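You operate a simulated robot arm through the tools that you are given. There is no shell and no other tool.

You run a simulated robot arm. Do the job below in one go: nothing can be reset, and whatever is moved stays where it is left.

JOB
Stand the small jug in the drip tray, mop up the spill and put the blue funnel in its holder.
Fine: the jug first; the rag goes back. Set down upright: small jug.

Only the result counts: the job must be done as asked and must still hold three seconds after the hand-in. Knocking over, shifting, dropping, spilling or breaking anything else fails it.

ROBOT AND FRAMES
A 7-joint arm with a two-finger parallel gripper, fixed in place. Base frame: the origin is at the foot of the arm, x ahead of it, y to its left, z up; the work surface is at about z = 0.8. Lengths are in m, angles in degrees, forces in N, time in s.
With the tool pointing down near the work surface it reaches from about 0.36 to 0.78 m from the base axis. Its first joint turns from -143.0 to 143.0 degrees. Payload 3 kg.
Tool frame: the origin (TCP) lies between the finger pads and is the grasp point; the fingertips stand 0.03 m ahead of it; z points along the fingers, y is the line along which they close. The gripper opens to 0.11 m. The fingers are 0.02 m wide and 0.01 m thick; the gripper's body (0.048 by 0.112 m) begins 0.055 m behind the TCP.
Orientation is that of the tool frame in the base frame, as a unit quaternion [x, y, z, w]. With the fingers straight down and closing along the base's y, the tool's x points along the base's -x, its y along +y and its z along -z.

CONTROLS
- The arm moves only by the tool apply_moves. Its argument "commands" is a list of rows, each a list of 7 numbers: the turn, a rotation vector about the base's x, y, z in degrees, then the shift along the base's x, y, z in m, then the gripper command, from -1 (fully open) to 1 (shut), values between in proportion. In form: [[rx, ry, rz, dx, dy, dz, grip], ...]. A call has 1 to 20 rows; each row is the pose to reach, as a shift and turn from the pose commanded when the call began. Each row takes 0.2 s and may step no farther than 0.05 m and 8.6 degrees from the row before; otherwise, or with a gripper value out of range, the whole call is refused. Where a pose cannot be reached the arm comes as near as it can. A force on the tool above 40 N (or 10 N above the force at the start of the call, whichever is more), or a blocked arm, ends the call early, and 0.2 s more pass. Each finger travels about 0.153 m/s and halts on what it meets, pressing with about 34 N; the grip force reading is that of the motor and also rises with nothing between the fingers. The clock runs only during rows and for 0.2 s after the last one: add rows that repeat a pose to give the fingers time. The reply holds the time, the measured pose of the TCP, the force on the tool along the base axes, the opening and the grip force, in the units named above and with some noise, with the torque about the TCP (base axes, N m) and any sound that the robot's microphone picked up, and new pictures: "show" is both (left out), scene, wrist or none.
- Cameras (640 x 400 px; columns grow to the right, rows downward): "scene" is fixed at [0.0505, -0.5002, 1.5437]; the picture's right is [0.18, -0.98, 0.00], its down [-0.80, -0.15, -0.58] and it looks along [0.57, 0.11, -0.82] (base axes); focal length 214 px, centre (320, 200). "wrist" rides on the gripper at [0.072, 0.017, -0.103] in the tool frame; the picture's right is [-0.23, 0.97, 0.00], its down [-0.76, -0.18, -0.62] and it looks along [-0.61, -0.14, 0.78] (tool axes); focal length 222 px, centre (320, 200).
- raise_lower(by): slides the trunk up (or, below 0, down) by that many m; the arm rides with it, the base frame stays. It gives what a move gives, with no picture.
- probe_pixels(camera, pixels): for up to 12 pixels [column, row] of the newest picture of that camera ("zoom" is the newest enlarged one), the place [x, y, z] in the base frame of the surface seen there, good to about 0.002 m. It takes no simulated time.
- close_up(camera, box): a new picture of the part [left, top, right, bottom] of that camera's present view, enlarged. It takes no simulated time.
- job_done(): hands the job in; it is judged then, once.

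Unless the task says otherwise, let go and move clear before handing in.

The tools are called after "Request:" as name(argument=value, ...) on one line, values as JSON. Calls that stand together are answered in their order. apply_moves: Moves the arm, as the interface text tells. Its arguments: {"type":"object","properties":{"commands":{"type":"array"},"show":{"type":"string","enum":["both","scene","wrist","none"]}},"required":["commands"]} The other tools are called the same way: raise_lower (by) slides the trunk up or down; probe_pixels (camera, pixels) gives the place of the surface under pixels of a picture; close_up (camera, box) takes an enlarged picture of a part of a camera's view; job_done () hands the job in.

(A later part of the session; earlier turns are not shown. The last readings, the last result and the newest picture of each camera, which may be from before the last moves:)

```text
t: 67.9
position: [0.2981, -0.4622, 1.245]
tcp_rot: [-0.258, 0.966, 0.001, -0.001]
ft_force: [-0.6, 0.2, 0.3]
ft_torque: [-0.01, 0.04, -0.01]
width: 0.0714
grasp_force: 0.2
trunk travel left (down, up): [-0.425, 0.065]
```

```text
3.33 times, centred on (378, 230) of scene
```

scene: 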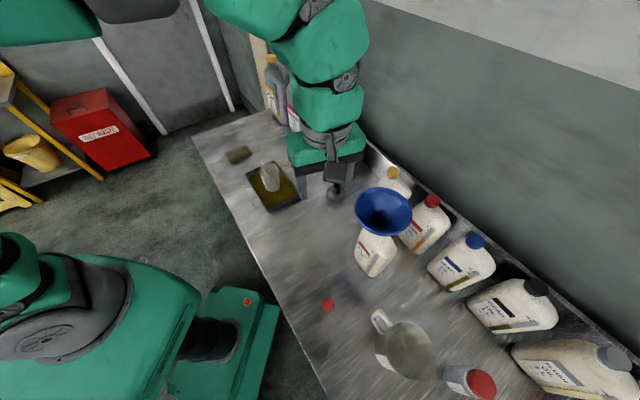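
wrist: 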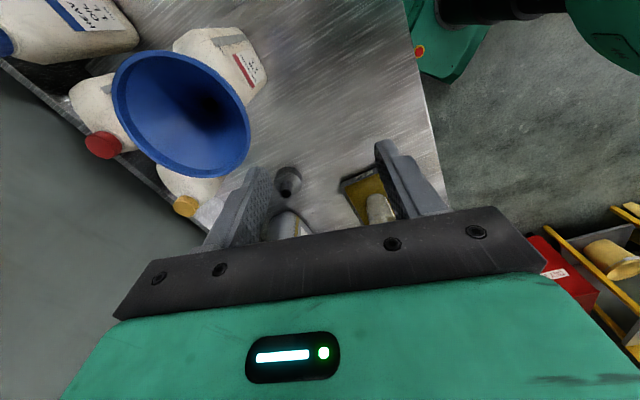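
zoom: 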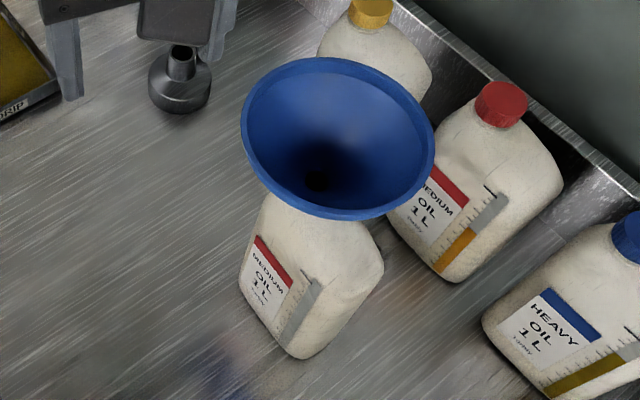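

Now I'll probe the funnel's rim all round and the near inner wall in this clear view.

Request:
probe_pixels(camera="wrist", pixels=[[247, 130], [240, 158], [222, 173], [200, 175], [165, 158], [135, 130], [117, 100], [115, 75], [130, 57], [160, 53], [200, 68], [236, 102]])

Request:
probe_pixels(camera="wrist", pixels=[[242, 135], [238, 132], [234, 128], [230, 124], [226, 120], [222, 116], [218, 112], [214, 108], [210, 104], [150, 85], [170, 140], [185, 80]])

Request:
probe_pixels(camera="scene", pixels=[[352, 210], [355, 200], [370, 189], [385, 188], [400, 195], [408, 208], [408, 218], [400, 229], [385, 235], [370, 231], [358, 222]])

```text
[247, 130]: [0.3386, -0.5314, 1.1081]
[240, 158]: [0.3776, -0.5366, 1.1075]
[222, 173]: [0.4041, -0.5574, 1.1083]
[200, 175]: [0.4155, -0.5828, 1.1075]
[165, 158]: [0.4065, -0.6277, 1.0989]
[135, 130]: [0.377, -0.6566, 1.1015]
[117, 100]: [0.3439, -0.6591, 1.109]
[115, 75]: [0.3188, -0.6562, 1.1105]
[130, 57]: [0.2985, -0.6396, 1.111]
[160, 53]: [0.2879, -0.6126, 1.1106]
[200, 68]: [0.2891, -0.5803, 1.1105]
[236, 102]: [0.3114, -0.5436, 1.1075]
```

```text
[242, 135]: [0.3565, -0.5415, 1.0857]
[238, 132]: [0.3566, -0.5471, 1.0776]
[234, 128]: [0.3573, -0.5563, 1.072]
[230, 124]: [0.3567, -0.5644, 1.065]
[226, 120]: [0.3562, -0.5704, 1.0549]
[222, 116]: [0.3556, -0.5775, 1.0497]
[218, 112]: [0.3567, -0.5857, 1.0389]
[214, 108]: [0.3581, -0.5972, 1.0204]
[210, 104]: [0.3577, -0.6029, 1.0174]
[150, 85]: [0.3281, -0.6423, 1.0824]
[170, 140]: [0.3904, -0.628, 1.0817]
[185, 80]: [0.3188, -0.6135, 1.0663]
```

```text
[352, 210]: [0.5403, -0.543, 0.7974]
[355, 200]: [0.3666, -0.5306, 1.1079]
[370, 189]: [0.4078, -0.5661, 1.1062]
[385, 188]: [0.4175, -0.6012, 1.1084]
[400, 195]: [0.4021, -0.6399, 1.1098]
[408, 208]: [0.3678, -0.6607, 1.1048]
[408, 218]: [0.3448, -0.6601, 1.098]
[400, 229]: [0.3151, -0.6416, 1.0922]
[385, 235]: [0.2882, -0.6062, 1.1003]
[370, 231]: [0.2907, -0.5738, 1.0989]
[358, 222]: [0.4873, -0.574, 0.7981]
```

The funnel axis is (0.351, -0.596) and the cone wall leans about 42° from vertical. I'll tilt the tool 42° so the fingers lie along the near wall, holding position above, and check the pose is reached.

Request:
apply_moves(commands=[[-6.93, -3.98, 0, 0, 0, 0, -0.1], [-13.87, -7.97, 0, 0, 0, 0, 0.1], [-20.8, -11.95, 0, 0, 0, 0, 0.1], [-27.7, -15.9, 0, 0, 0, 0, 0.1], [-34.0, -19.5, 0, 0, 0, 0, 0.1], [-36.4, -20.9, 0, 0, 0, 0, 0.1], [-36.4, -20.9, 0, 0, 0, 0, 0.1]])

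```text
t: 69.5
position: [0.2977, -0.4624, 1.2456]
tcp_rot: [-0.241, 0.902, -0.346, 0.092]
ft_force: [-0.7, 0.1, 0.5]
ft_torque: [0.0, -0.01, 0.02]
width: 0.0495
grasp_force: 0.0
trunk travel left (down, up): [-0.425, 0.065]
```

scene: 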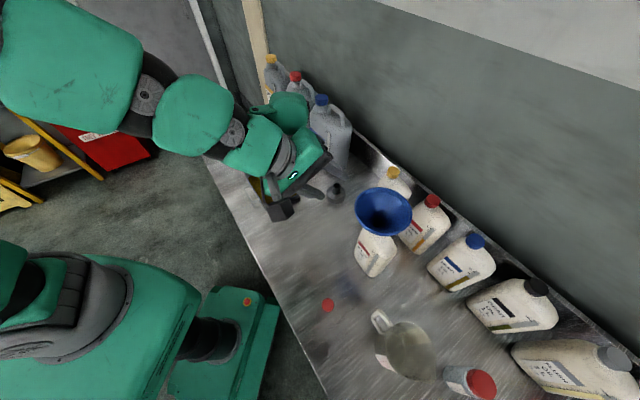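
wrist: 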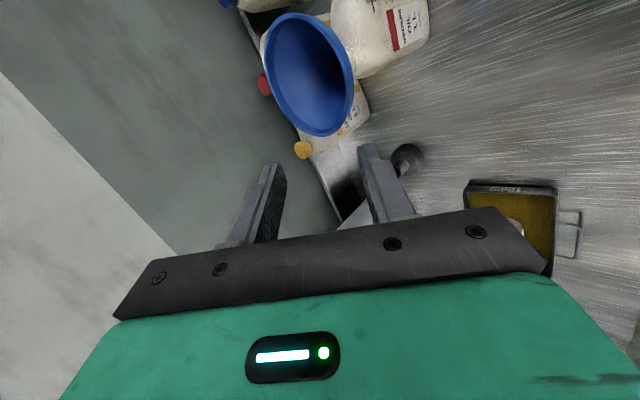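

The tilted pose is reached exactly. I'll move to the pre-grasp point, 0.10 m back along the wall line, and look.

Request:
apply_moves(commands=[[0, 0, 0, -0.001, -0.008, -0.03, 0.1], [0, 0, 0, -0.002, -0.018, -0.06, 0.1], [0, 0, 0, -0.004, -0.03, -0.085, 0.1], [0, 0, 0, -0.004, -0.034, -0.095, 0.1], [0, 0, 0, -0.004, -0.034, -0.095, 0.1]])

Request:
close_up(camera="scene", box=[310, 150, 438, 270])

Request:
close_up(camera="wrist", box=[180, 0, 460, 240])

```text
t: 70.7
position: [0.2935, -0.4982, 1.1499]
tcp_rot: [-0.24, 0.903, -0.344, 0.091]
ft_force: [-0.1, -0.4, -0.2]
ft_torque: [0.01, -0.01, 0.0]
width: 0.0494
grasp_force: 0.1
trunk travel left (down, up): [-0.425, 0.065]
```

scene: 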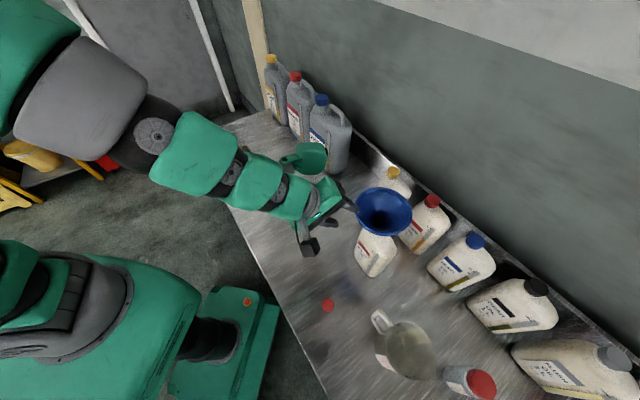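
wrist: 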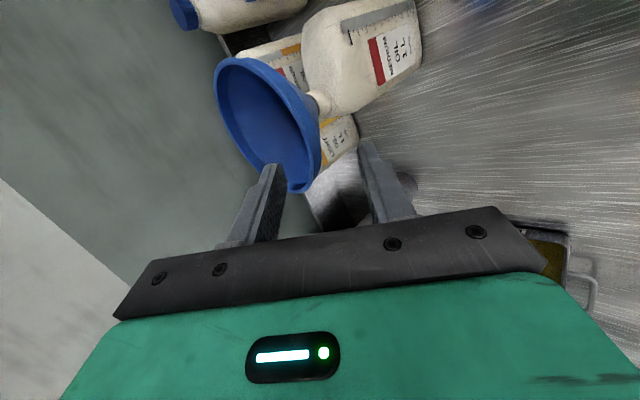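

```text
3.33 times, centred on (374, 210) of scene
```

zoom: 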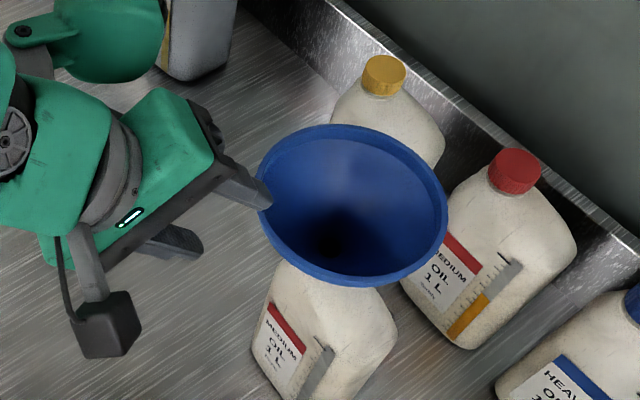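

```text
1.67 times, centred on (320, 120) of wrist
```

zoom: 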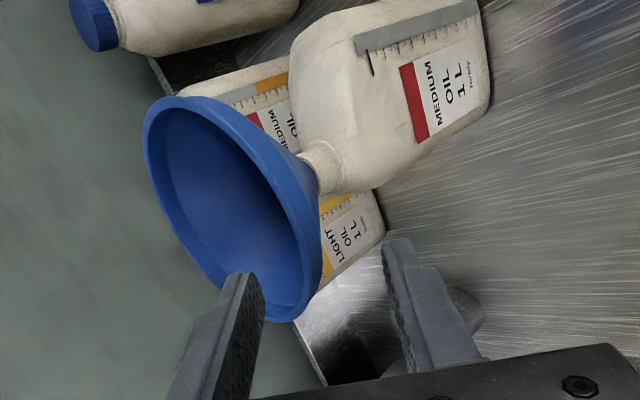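

The funnel's lip collar, outer cone and the bottle neck are visible here. I'll probe the outer cone surface to check the wall position and the neck clearance.

Request:
probe_pixels(camera="wrist", pixels=[[318, 150], [321, 165], [320, 180], [315, 120], [310, 100], [306, 95], [312, 90], [322, 100], [300, 80], [319, 135], [305, 185], [290, 140]])

Request:
close_up(camera="wrist", box=[270, 70, 350, 200])

```text
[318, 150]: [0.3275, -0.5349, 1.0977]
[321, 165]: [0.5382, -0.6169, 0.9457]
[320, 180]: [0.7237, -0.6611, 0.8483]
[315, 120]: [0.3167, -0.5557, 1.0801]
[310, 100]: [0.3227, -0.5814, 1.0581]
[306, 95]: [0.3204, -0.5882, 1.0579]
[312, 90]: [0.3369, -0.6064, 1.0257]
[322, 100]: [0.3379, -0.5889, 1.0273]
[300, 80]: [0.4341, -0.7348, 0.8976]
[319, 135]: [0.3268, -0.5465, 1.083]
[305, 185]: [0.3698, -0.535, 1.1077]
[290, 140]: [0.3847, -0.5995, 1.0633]
```

```text
3.08 times, centred on (310, 135) of wrist
```

zoom: 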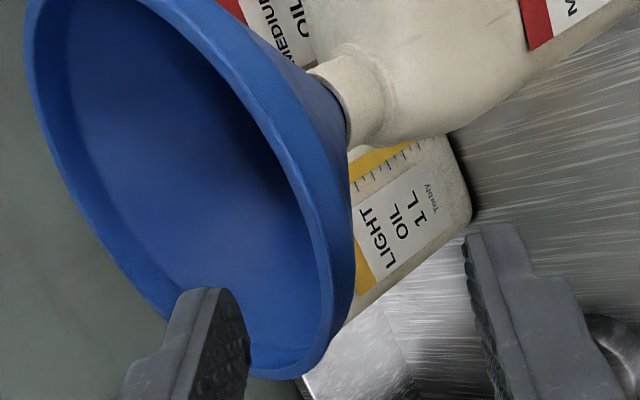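

The wall is about 2.5 mm thick, right where I assumed, and the neck is well clear. I'll slide the fingers in along the wall.

Request:
apply_moves(commands=[[0, 0, 0, 0.0067, -0.0116, -0.0148, 0.1], [0, 0, 0, 0.0134, -0.0232, -0.0297, 0.1], [0, 0, 0, 0.02, -0.0348, -0.0445, 0.1], [0, 0, 0, 0.02, -0.0348, -0.0445, 0.1]])

Request:
close_up(camera="wrist", box=[220, 60, 420, 220])

Request:
close_up(camera="scene", box=[310, 150, 438, 270])

```text
t: 71.7
position: [0.3154, -0.5328, 1.1062]
tcp_rot: [-0.241, 0.902, -0.347, 0.091]
ft_force: [0.8, 0.0, 0.0]
ft_torque: [0.01, 0.0, -0.02]
width: 0.0494
grasp_force: 0.1
trunk travel left (down, up): [-0.425, 0.065]
```

scene: 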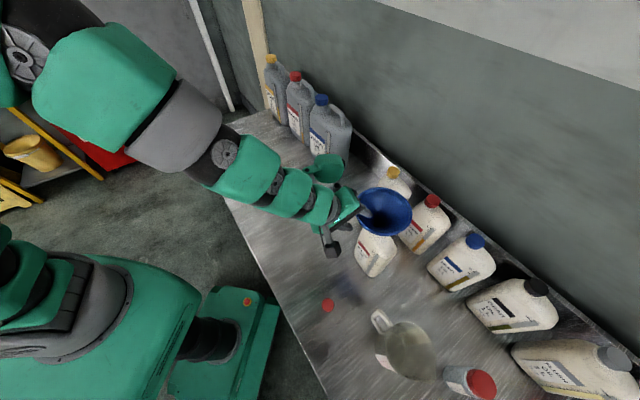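
wrist: 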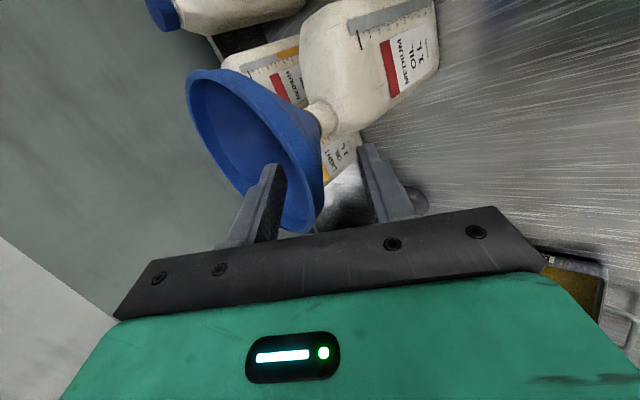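

```text
2.50 times, centred on (320, 140) of wrist
```

zoom: 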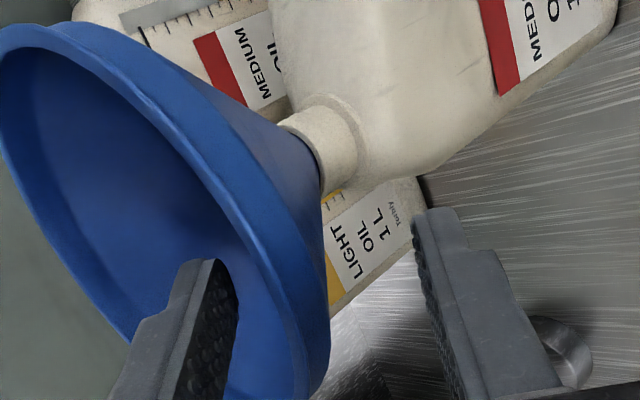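

```text
3.33 times, centred on (374, 210) of scene
```

zoom: 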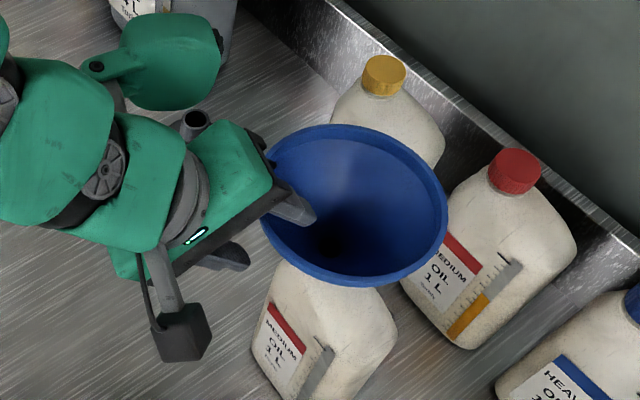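

The fingers straddle the wall cleanly. I'll go the remaining 40 mm while narrowing the opening.

Request:
apply_moves(commands=[[0, 0, 0, 0.0045, -0.0077, -0.0099, 0.2], [0, 0, 0, 0.009, -0.0155, -0.0197, 0.3], [0, 0, 0, 0.0134, -0.0232, -0.0296, 0.4], [0, 0, 0, 0.0134, -0.0232, -0.0296, 0.5]])

Request:
close_up(camera="wrist", box=[220, 60, 420, 220])

Request:
close_up(camera="scene", box=[330, 160, 426, 270])

```text
t: 72.7
position: [0.3273, -0.5568, 1.0764]
tcp_rot: [-0.242, 0.902, -0.345, 0.091]
ft_force: [-0.2, -0.3, 0.3]
ft_torque: [-0.01, -0.02, 0.01]
width: 0.0273
grasp_force: 0.1
trunk travel left (down, up): [-0.425, 0.065]
```

scene: 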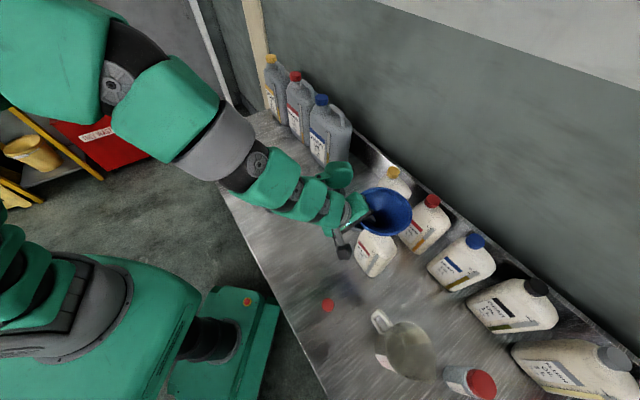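
wrist: 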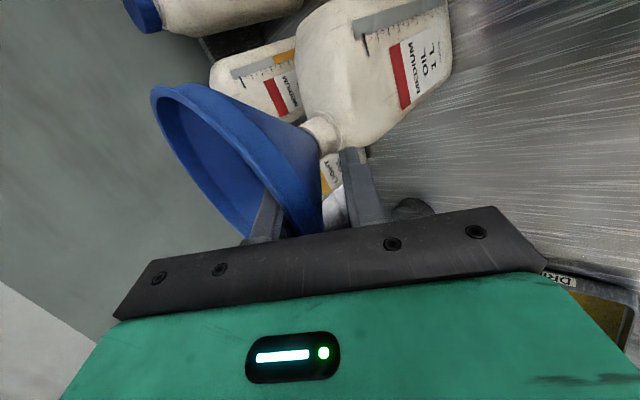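

```text
2.50 times, centred on (320, 140) of wrist
```

zoom: 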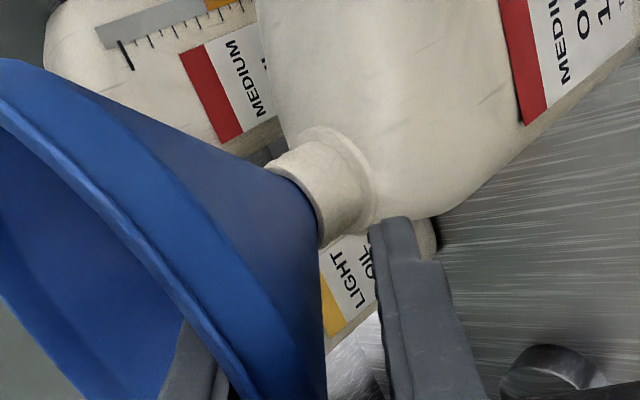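

```text
3.64 times, centred on (378, 215) of scene
```

zoom: 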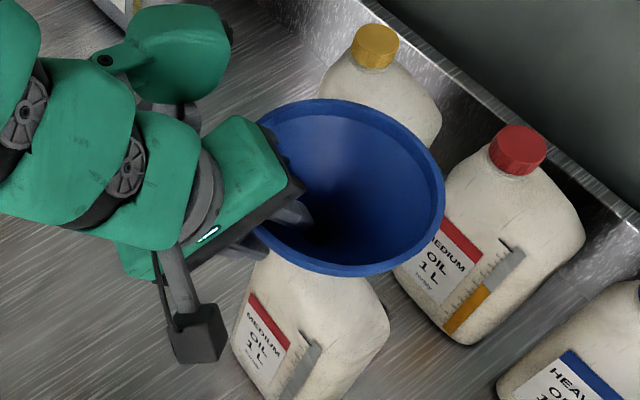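

The pads flank the wall. I'll close slowly in two stages and check for tilt or drag.

Request:
apply_moves(commands=[[0, 0, 0, 0, 0, 0, 0.6], [0, 0, 0, 0, 0, 0, 0.7], [0, 0, 0, 0, 0, 0, 0.76], [0, 0, 0, 0, 0, 0, 0.82]])

Request:
close_up(camera="wrist", box=[220, 60, 420, 220])

```text
t: 73.7
position: [0.3257, -0.554, 1.0758]
tcp_rot: [-0.241, 0.903, -0.345, 0.091]
ft_force: [0.3, 0.5, 0.0]
ft_torque: [-0.02, 0.0, 0.0]
width: 0.0104
grasp_force: 0.3
trunk travel left (down, up): [-0.425, 0.065]
```

scene: 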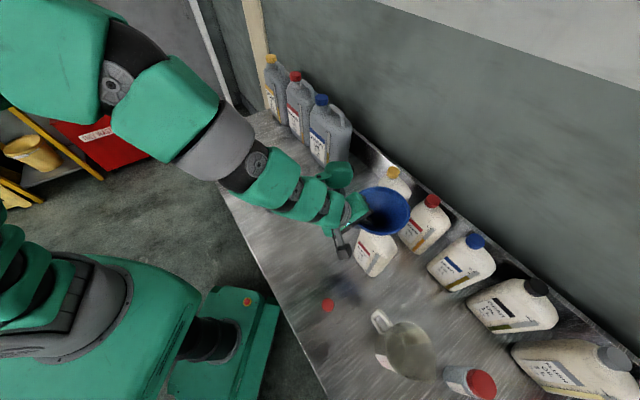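
wrist: 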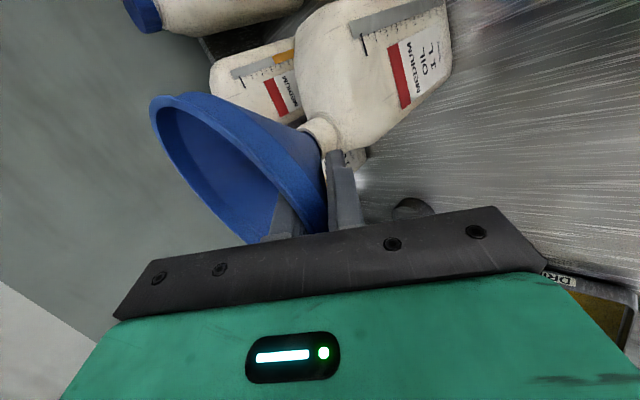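

```text
2.50 times, centred on (320, 140) of wrist
```

zoom: 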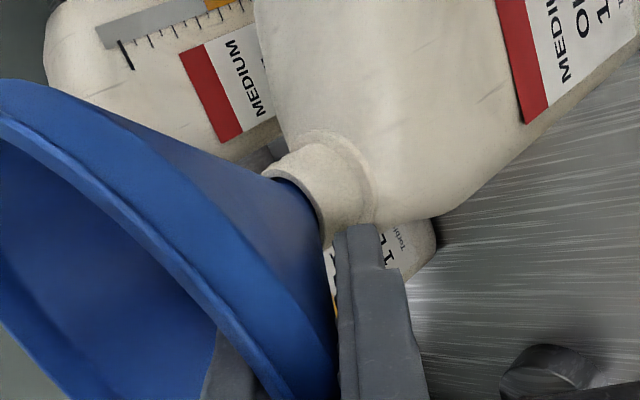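

The inner pad is meeting the lip's inner edge before the cone wall, because the lip is a vertical collar, and that tips the funnel. A tilt of about 29° should let the inner finger touch both the lip and the cone while the outer finger bears on the collar. I'll open, back out and re-tilt.

Request:
apply_moves(commands=[[0, 0, 0, 0, 0, 0, 0.76], [0, 0, 0, 0, 0, 0, 0.7], [0, 0, 0, 0, 0, 0, 0.5], [0, 0, 0, 0, 0, 0, 0.3], [0, 0, 0, -0.0066, 0.0116, 0.0149, 0.2], [0, 0, 0, -0.0133, 0.0232, 0.0297, 0.1], [0, 0, 0, -0.02, 0.0348, 0.0446, 0.1], [0, 0, 0, -0.0266, 0.0464, 0.0594, 0.1], [5.6, 3.2, 0, -0.0255, 0.0444, 0.0735, 0.1], [11.27, 6.47, 0, -0.0245, 0.0426, 0.0871, 0.1], [11.27, 6.47, 0, -0.0245, 0.0426, 0.0871, 0.1]])

Request:
close_up(camera="wrist", box=[160, 0, 400, 200])

Request:
close_up(camera="scene", box=[330, 160, 426, 270])

```text
t: 76.1
position: [0.3021, -0.5126, 1.163]
tcp_rot: [-0.25, 0.936, -0.241, 0.064]
ft_force: [-0.1, -0.3, -0.3]
ft_torque: [-0.01, 0.0, 0.03]
width: 0.0494
grasp_force: 0.1
trunk travel left (down, up): [-0.425, 0.065]
```

scene: 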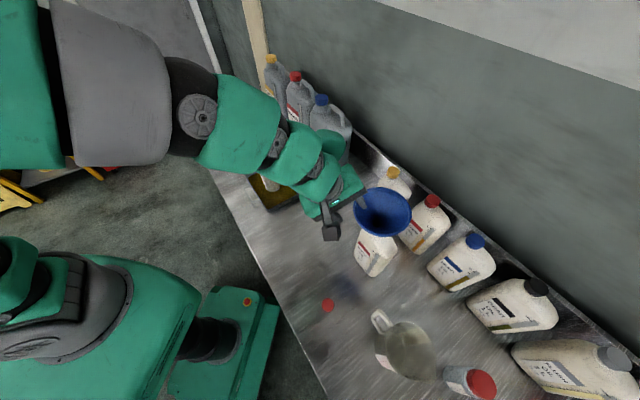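
wrist: 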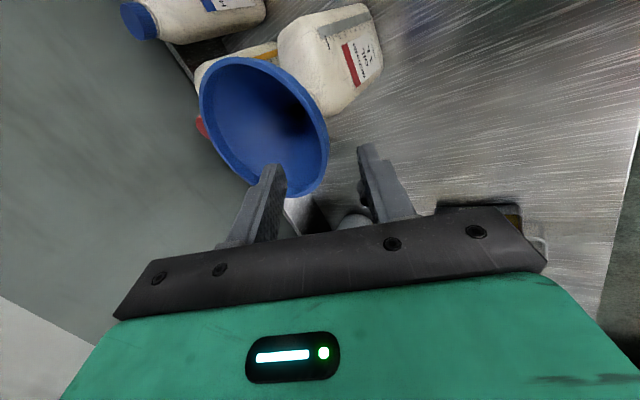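

```text
2.00 times, centred on (280, 100) of wrist
```

zoom: 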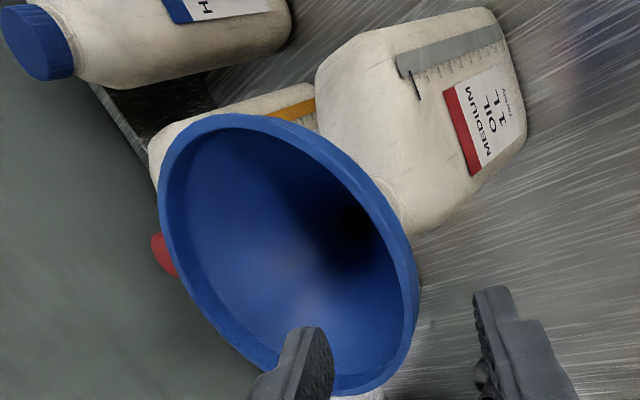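

```text
3.64 times, centred on (378, 215) of scene
```

zoom: 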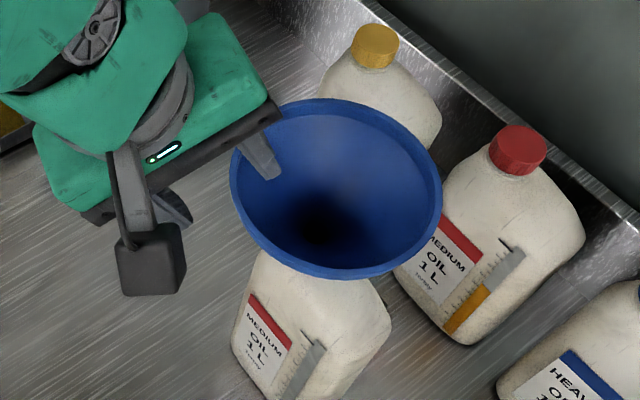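

The funnel has resettled. I'll probe along the pinch line (row ~150 of the wrist view) to get the lip and cone profile in the grip plane.

Request:
probe_pixels(camera="wrist", pixels=[[328, 150], [326, 150], [323, 150], [321, 150], [319, 150], [317, 150], [314, 150], [310, 150], [305, 150], [300, 150], [295, 145], [290, 140]])

Request:
probe_pixels(camera="wrist", pixels=[[202, 90], [204, 120], [222, 160], [250, 185], [225, 62], [255, 60], [290, 80], [315, 110], [320, 175], [300, 193], [312, 115], [308, 110]])

Request:
close_up(camera="wrist", box=[280, 110, 360, 200])

```text
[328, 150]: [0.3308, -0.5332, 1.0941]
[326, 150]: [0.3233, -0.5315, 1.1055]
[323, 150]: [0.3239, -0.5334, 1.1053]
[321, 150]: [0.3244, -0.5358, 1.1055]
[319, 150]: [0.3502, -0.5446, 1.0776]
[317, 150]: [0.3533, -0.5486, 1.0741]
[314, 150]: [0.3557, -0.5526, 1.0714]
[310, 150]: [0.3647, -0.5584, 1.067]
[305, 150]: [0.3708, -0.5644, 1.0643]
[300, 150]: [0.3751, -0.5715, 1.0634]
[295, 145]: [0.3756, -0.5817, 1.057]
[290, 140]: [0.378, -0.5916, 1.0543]
```

```text
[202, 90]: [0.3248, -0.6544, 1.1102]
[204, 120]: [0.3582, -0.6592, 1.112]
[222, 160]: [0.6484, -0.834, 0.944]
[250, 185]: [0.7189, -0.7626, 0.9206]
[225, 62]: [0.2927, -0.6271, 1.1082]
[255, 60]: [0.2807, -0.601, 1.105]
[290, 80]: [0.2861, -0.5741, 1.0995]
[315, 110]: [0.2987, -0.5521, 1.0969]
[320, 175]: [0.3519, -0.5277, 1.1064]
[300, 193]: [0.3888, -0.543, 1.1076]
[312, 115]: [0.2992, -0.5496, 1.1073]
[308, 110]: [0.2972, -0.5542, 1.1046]
```

```text
4.44 times, centred on (320, 155) of wrist
```

zoom: 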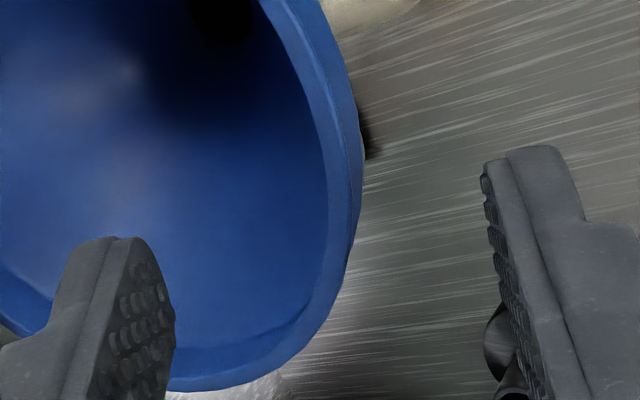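

The near lip is at z≈1.1055 with a lean of about 3° toward the fingers. I'll approach along the 29° line so the inner fingertip meets the cone while its pad touches the lip.

Request:
apply_moves(commands=[[0, 0, 0, 0.0034, -0.0062, -0.0147, 0.1], [0, 0, 0, 0.0068, -0.0124, -0.0294, 0.1], [0, 0, 0, 0.0102, -0.0186, -0.0441, 0.1], [0, 0, 0, 0.0136, -0.0248, -0.0588, 0.1], [0, 0, 0, 0.017, -0.031, -0.0735, 0.2], [0, 0, 0, 0.017, -0.031, -0.0735, 0.3]])

Request:
close_up(camera="wrist", box=[220, 60, 420, 220])

Request:
close_up(camera="scene", box=[330, 160, 426, 270])

```text
t: 77.5
position: [0.3183, -0.5443, 1.0892]
tcp_rot: [-0.251, 0.936, -0.24, 0.063]
ft_force: [0.0, 0.1, 0.0]
ft_torque: [-0.01, -0.02, -0.01]
width: 0.0383
grasp_force: 0.0
trunk travel left (down, up): [-0.425, 0.065]
```

scene: 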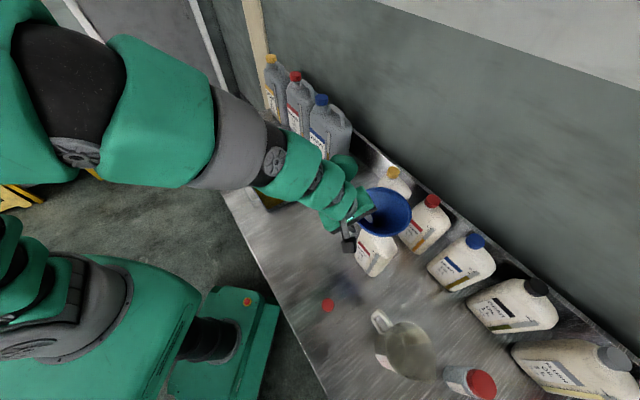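
wrist: 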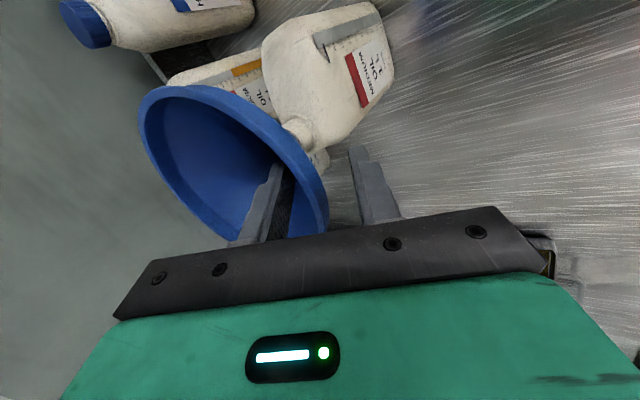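

```text
2.50 times, centred on (320, 140) of wrist
```

zoom: 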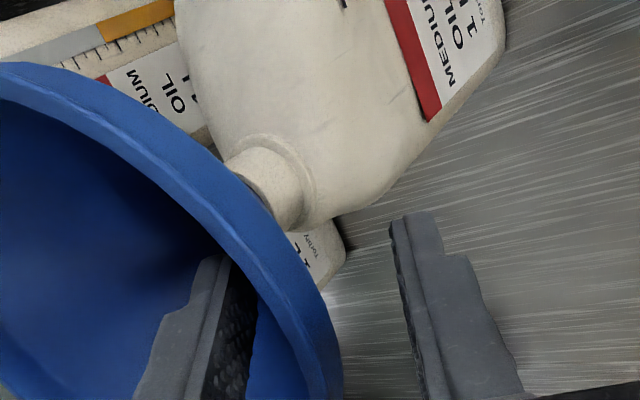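

```text
3.64 times, centred on (378, 215) of scene
```

zoom: 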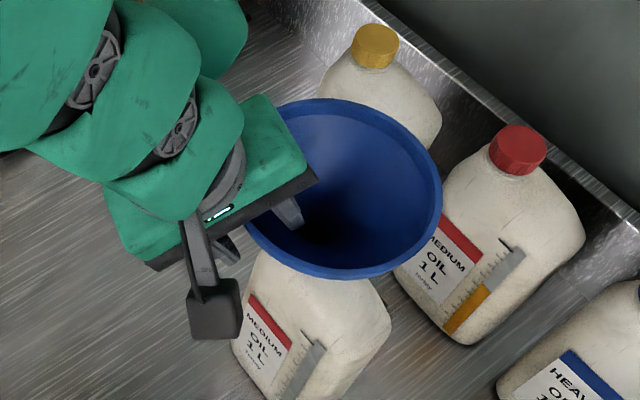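

Both fingers are clear and straddle the lip. I'll close in stages, stopping before full grip to check.

Request:
apply_moves(commands=[[0, 0, 0, 0, 0, 0, 0.45], [0, 0, 0, 0, 0, 0, 0.58], [0, 0, 0, 0, 0, 0, 0.66], [0, 0, 0, 0, 0, 0, 0.72], [0, 0, 0, 0, 0, 0, 0.76], [0, 0, 0, 0, 0, 0, 0.79]])

Request:
close_up(camera="wrist", box=[220, 60, 420, 220])

Request:
close_up(camera="scene", box=[330, 160, 426, 270])

```text
t: 78.9
position: [0.3186, -0.5444, 1.0894]
tcp_rot: [-0.25, 0.936, -0.24, 0.064]
ft_force: [-0.9, 0.3, 1.0]
ft_torque: [-0.08, -0.09, -0.03]
width: 0.0126
grasp_force: 1.9
trunk travel left (down, up): [-0.425, 0.065]
```

scene: 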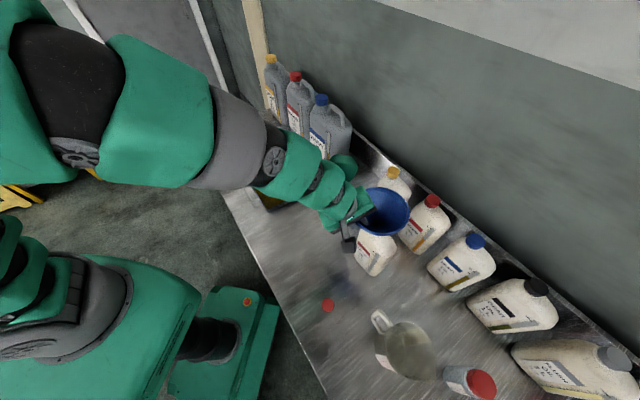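
wrist: 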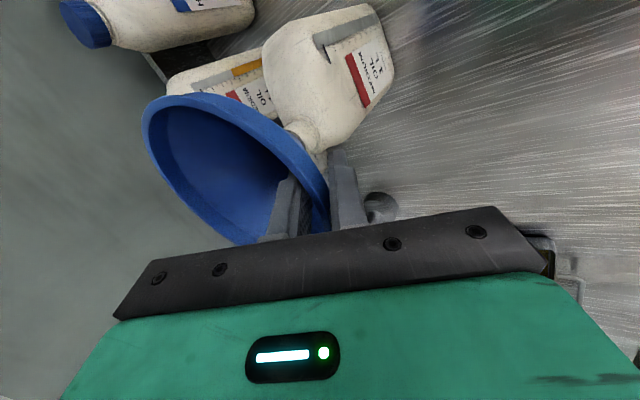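

```text
2.50 times, centred on (320, 140) of wrist
```

zoom: 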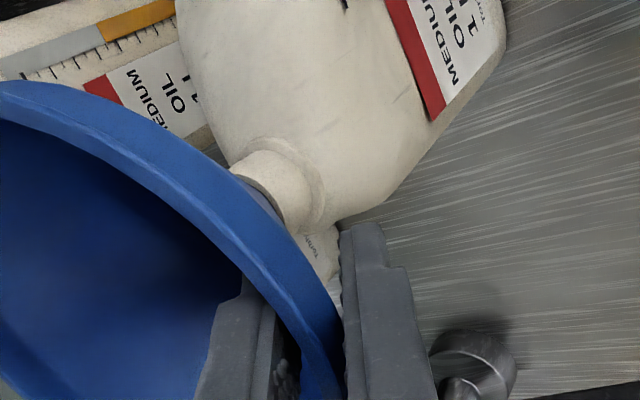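

```text
3.64 times, centred on (378, 215) of scene
```

zoom: 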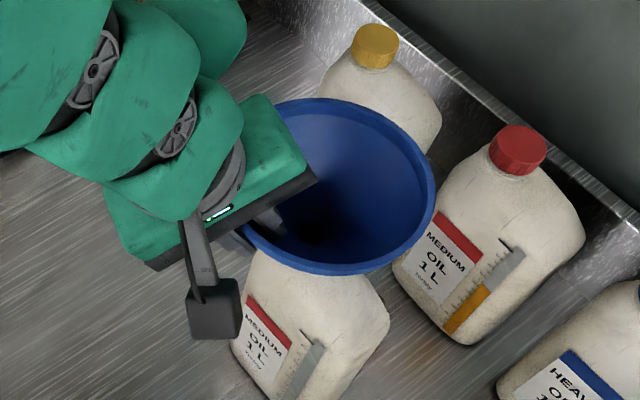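

Contact has begun at 12.6 mm opening and the funnel moved only slightly. I'll close a bit more, then check.

Request:
apply_moves(commands=[[0, 0, 0, 0.0005, -0.001, 0.0005, 0.81], [0, 0, 0, 0.0005, -0.001, 0.0005, 0.83], [0, 0, 0, 0.0005, -0.001, 0.0005, 0.85], [0, 0, 0, 0.0005, -0.001, 0.0005, 0.87]])

Request:
close_up(camera="wrist", box=[220, 60, 420, 220])

Request:
close_up(camera="scene", box=[330, 160, 426, 270])

```text
t: 79.9
position: [0.3198, -0.5457, 1.0919]
tcp_rot: [-0.25, 0.935, -0.243, 0.064]
ft_force: [0.9, -2.3, 24.3]
ft_torque: [-1.24, -0.93, -0.04]
width: 0.0087
grasp_force: 33.5
trunk travel left (down, up): [-0.425, 0.065]
```

scene: 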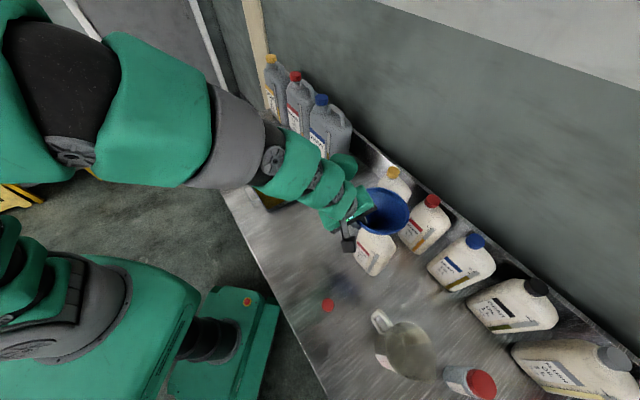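
wrist: 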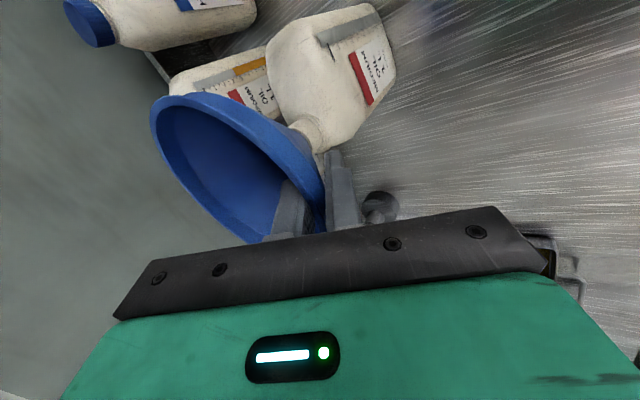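

```text
2.50 times, centred on (320, 140) of wrist
```

zoom: 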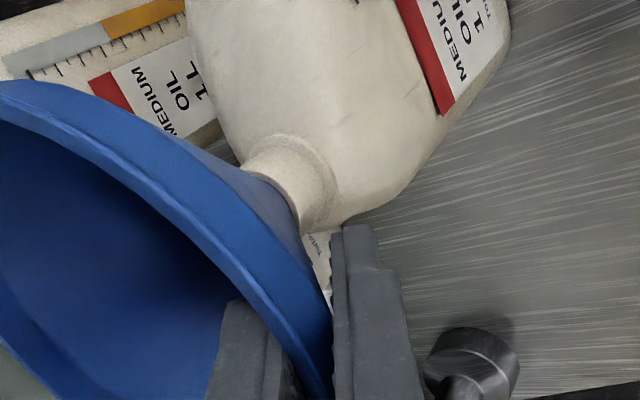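

```text
3.64 times, centred on (378, 215) of scene
```

zoom: 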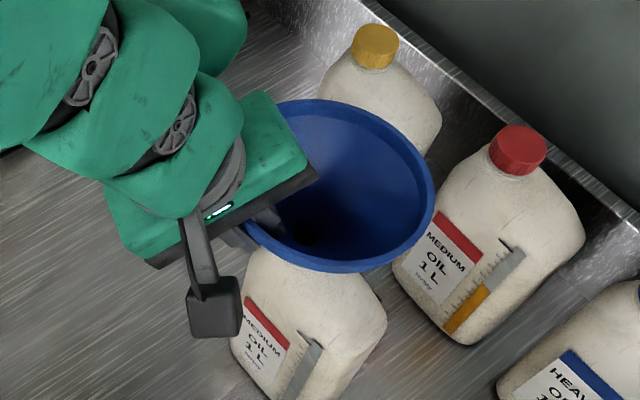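

It is gripped at 8.7 mm as predicted, but the squeeze is pressing the funnel down on the bottle with 24 N. I'll raise a couple of mm at a time to relieve it.

Request:
apply_moves(commands=[[0, 0, 0, 0, 0, 0.001, 0.87], [0, 0, 0, 0, 0, 0.002, 0.87], [0, 0, 0, 0, 0, 0.003, 0.87]], show="wrist")

```text
t: 80.7
position: [0.3196, -0.5455, 1.0928]
tcp_rot: [-0.25, 0.936, -0.239, 0.063]
ft_force: [2.4, -2.6, 6.6]
ft_torque: [-0.86, -0.83, 0.02]
width: 0.0086
grasp_force: 33.8
trunk travel left (down, up): [-0.425, 0.065]
```

wrist: 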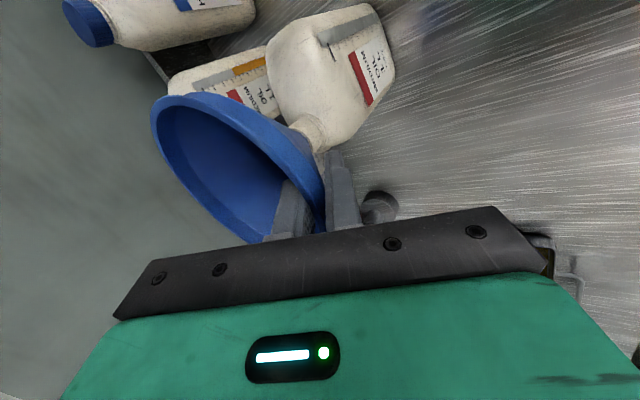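

The vertical load is falling, but there is a tilt moment, so the stem is leaning against the neck. I'll probe the rim to see how much the funnel leans.

Request:
probe_pixels(camera="scene", pixels=[[381, 187], [395, 192], [405, 201], [409, 213], [405, 224], [396, 232], [383, 235], [371, 231], [364, 225], [372, 189]])

Request:
probe_pixels(camera="wrist", pixels=[[153, 115], [160, 100], [180, 95], [210, 97], [240, 110], [270, 130], [295, 155], [165, 150], [190, 190], [310, 125], [318, 128], [300, 120]])

Request:
close_up(camera="wrist", box=[140, 80, 360, 260])

```text
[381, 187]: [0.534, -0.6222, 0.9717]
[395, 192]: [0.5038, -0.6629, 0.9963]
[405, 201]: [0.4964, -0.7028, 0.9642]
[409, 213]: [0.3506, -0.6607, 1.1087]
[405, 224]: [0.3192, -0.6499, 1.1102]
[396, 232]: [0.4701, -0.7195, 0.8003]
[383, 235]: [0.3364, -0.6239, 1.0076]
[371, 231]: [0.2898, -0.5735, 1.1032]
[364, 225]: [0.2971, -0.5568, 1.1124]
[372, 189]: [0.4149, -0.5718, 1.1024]
```

```text
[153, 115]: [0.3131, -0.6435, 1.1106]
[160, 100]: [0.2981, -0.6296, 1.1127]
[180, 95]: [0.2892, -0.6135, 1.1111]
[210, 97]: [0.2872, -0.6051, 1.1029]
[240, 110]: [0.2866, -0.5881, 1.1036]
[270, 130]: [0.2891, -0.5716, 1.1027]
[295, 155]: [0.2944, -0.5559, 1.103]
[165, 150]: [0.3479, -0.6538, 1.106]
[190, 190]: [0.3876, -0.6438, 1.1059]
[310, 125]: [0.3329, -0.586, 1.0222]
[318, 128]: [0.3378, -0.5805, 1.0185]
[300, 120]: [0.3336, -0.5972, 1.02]
```

```text
2.22 times, centred on (250, 170) of wrist
```

zoom: 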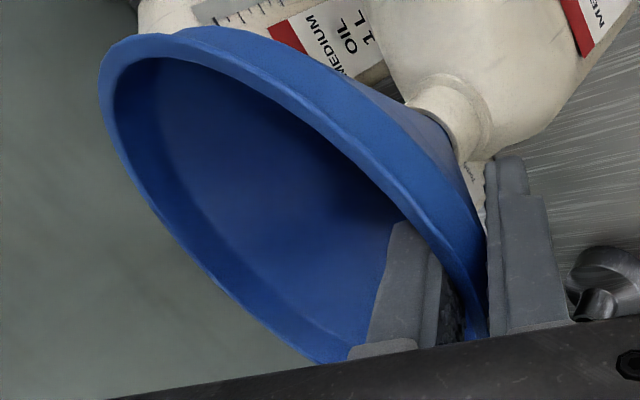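

The funnel leans about 4–5° (rim high on its -x side), with modest forces. I'll keep raising slowly to unload the neck and watch the readings.

Request:
apply_moves(commands=[[0, 0, 0, 0, 0, 0.001, 0.87], [0, 0, 0, 0, 0, 0.002, 0.87], [0, 0, 0, 0, 0, 0.003, 0.87]], show="none")

```text
t: 81.5
position: [0.3189, -0.5439, 1.0957]
tcp_rot: [-0.25, 0.936, -0.239, 0.063]
ft_force: [-0.3, 0.0, 0.2]
ft_torque: [0.04, 0.0, -0.02]
width: 0.0083
grasp_force: 1.1
trunk travel left (down, up): [-0.425, 0.065]
```

The grip force fell to about 1 N, so the funnel may have slipped out of the pads. I'll look.

Request:
apply_moves(commands=[[0, 0, 0, 0, 0, 0, 0.87]])

Request:
close_up(camera="wrist", box=[140, 60, 380, 260])

Request:
close_up(camera="scene", box=[330, 160, 426, 270])

```text
t: 81.9
position: [0.3196, -0.545, 1.0948]
tcp_rot: [-0.25, 0.936, -0.24, 0.063]
ft_force: [1.4, 0.4, -0.7]
ft_torque: [0.17, 0.01, 0.24]
width: 0.0076
grasp_force: 12.6
trunk travel left (down, up): [-0.425, 0.065]
```

scene: 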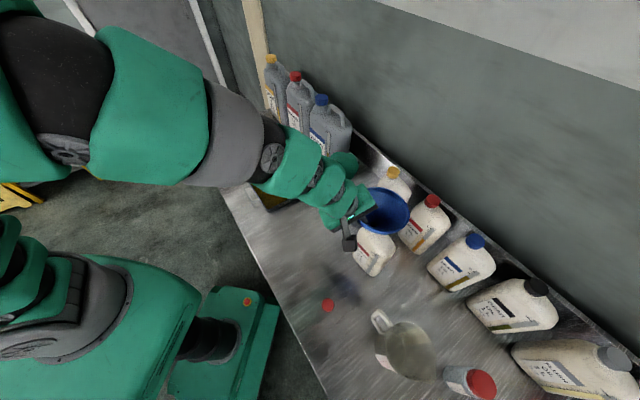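
wrist: 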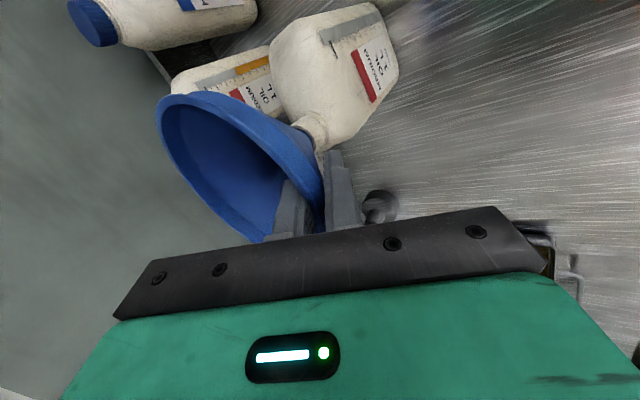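

```text
2.00 times, centred on (260, 160) of wrist
```

zoom: 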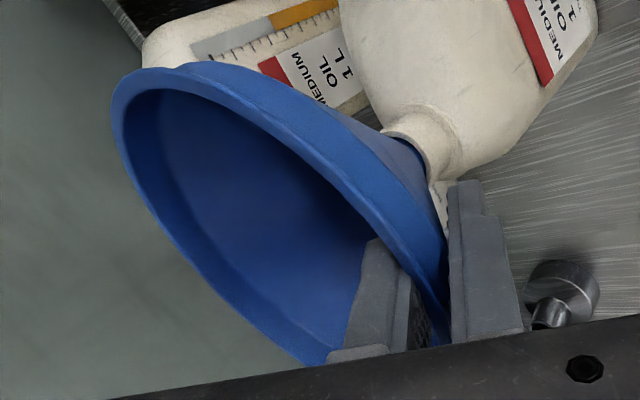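

```text
3.64 times, centred on (378, 215) of scene
```

zoom: 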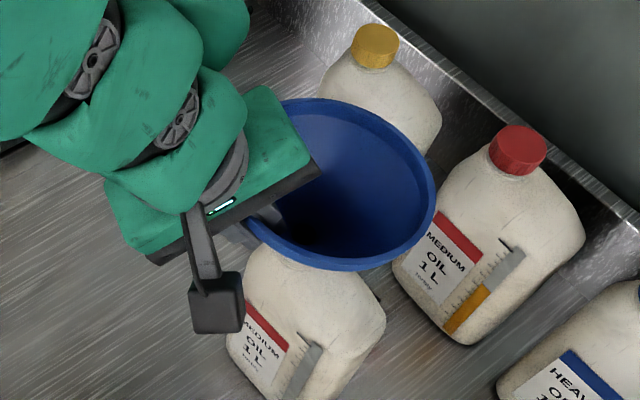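

The pads still hold the lip: the opening had simply almost reached the commanded 7 mm, so the force dropped. The bottle's label seems to have moved a pixel or two, so I'll check the bottle closely before doing more.

Request:
close_up(camera="scene", box=[340, 220, 410, 285])

Request:
probe_pixels(camera="scene", pixels=[[355, 258], [356, 250], [373, 276], [360, 240], [366, 236], [393, 262], [390, 240], [374, 277], [375, 278], [354, 262]])

```text
6.15 times, centred on (375, 252) of scene
```

zoom: 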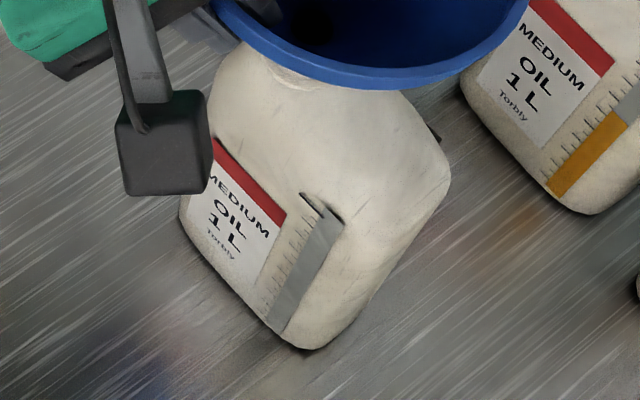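

```text
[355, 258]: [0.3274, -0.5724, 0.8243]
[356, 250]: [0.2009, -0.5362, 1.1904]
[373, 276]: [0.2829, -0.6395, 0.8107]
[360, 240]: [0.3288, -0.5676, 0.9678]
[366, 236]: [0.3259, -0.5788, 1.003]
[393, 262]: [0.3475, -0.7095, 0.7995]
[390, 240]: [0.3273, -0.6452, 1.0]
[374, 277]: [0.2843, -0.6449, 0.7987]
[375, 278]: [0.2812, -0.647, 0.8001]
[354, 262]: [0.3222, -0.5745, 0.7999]
```

The bottle looks slightly dragged, about 1 px, and its grey gauge suggests it is empty and light; the leaning stem is tugging it. I'll lower back the 3 mm and release gently so it can settle.

Request:
apply_moves(commands=[[0, 0, 0, 0, 0, -0.001, 0.87], [0, 0, 0, 0, 0, -0.002, 0.87], [0, 0, 0, 0, 0, -0.003, 0.87], [0, 0, 0, 0, 0, -0.003, 0.85], [0, 0, 0, 0, 0, -0.003, 0.83], [0, 0, 0, 0, 0, -0.003, 0.81], [0, 0, 0, 0, 0, -0.003, 0.79], [0, 0, 0, 0, 0, -0.003, 0.77], [0, 0, 0, 0, 0, -0.003, 0.75], [0, 0, 0, 0, 0, -0.003, 0.72], [0, 0, 0, 0, 0, -0.003, 0.68], [0, 0, 0, 0, 0, -0.003, 0.62], [0, 0, 0, 0, 0, -0.003, 0.5], [0, 0, 0, 0, 0, -0.003, 0.4], [0, 0, 0, 0, 0, -0.003, 0.4]])

Request:
close_up(camera="scene", box=[340, 220, 410, 285])

Request:
close_up(camera="wrist", box=[140, 60, 380, 260])

Request:
probe_pixels(camera="scene", pixels=[[355, 258], [356, 250], [373, 276], [360, 240], [366, 236], [393, 262], [390, 240], [374, 277], [375, 278], [354, 262]])

```text
t: 85.1
position: [0.3192, -0.5456, 1.0935]
tcp_rot: [-0.25, 0.936, -0.241, 0.062]
ft_force: [-0.5, 0.3, 0.2]
ft_torque: [-0.01, 0.0, 0.0]
width: 0.033
grasp_force: 0.0
trunk travel left (down, up): [-0.425, 0.065]
```

scene: 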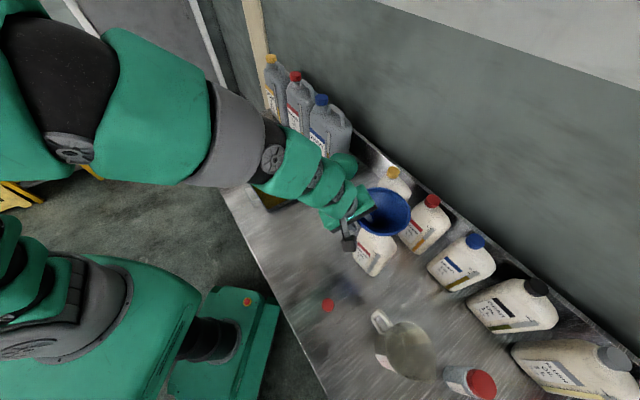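
wrist: 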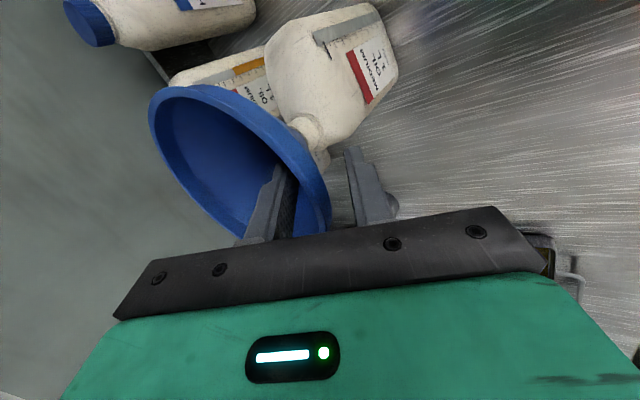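

```text
6.15 times, centred on (375, 252) of scene
```

zoom: 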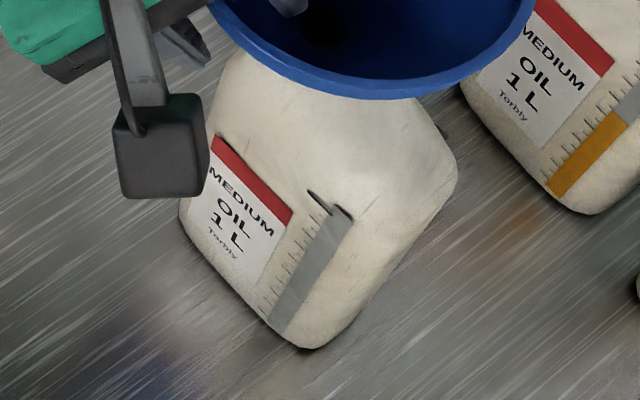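

```text
2.00 times, centred on (260, 160) of wrist
```

zoom: 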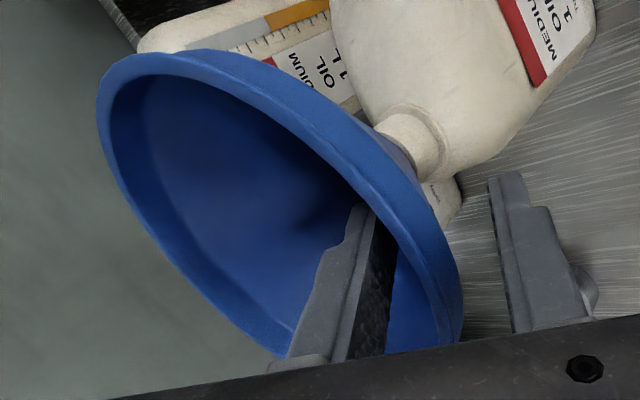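

```text
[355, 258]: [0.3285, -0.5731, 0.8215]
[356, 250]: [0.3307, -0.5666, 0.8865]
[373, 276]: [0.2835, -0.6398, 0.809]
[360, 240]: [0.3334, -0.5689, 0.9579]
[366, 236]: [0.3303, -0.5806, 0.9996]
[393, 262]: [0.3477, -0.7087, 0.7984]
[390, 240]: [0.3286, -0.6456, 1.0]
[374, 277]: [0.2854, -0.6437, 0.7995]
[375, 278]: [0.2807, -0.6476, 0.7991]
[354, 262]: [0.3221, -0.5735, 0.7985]
```

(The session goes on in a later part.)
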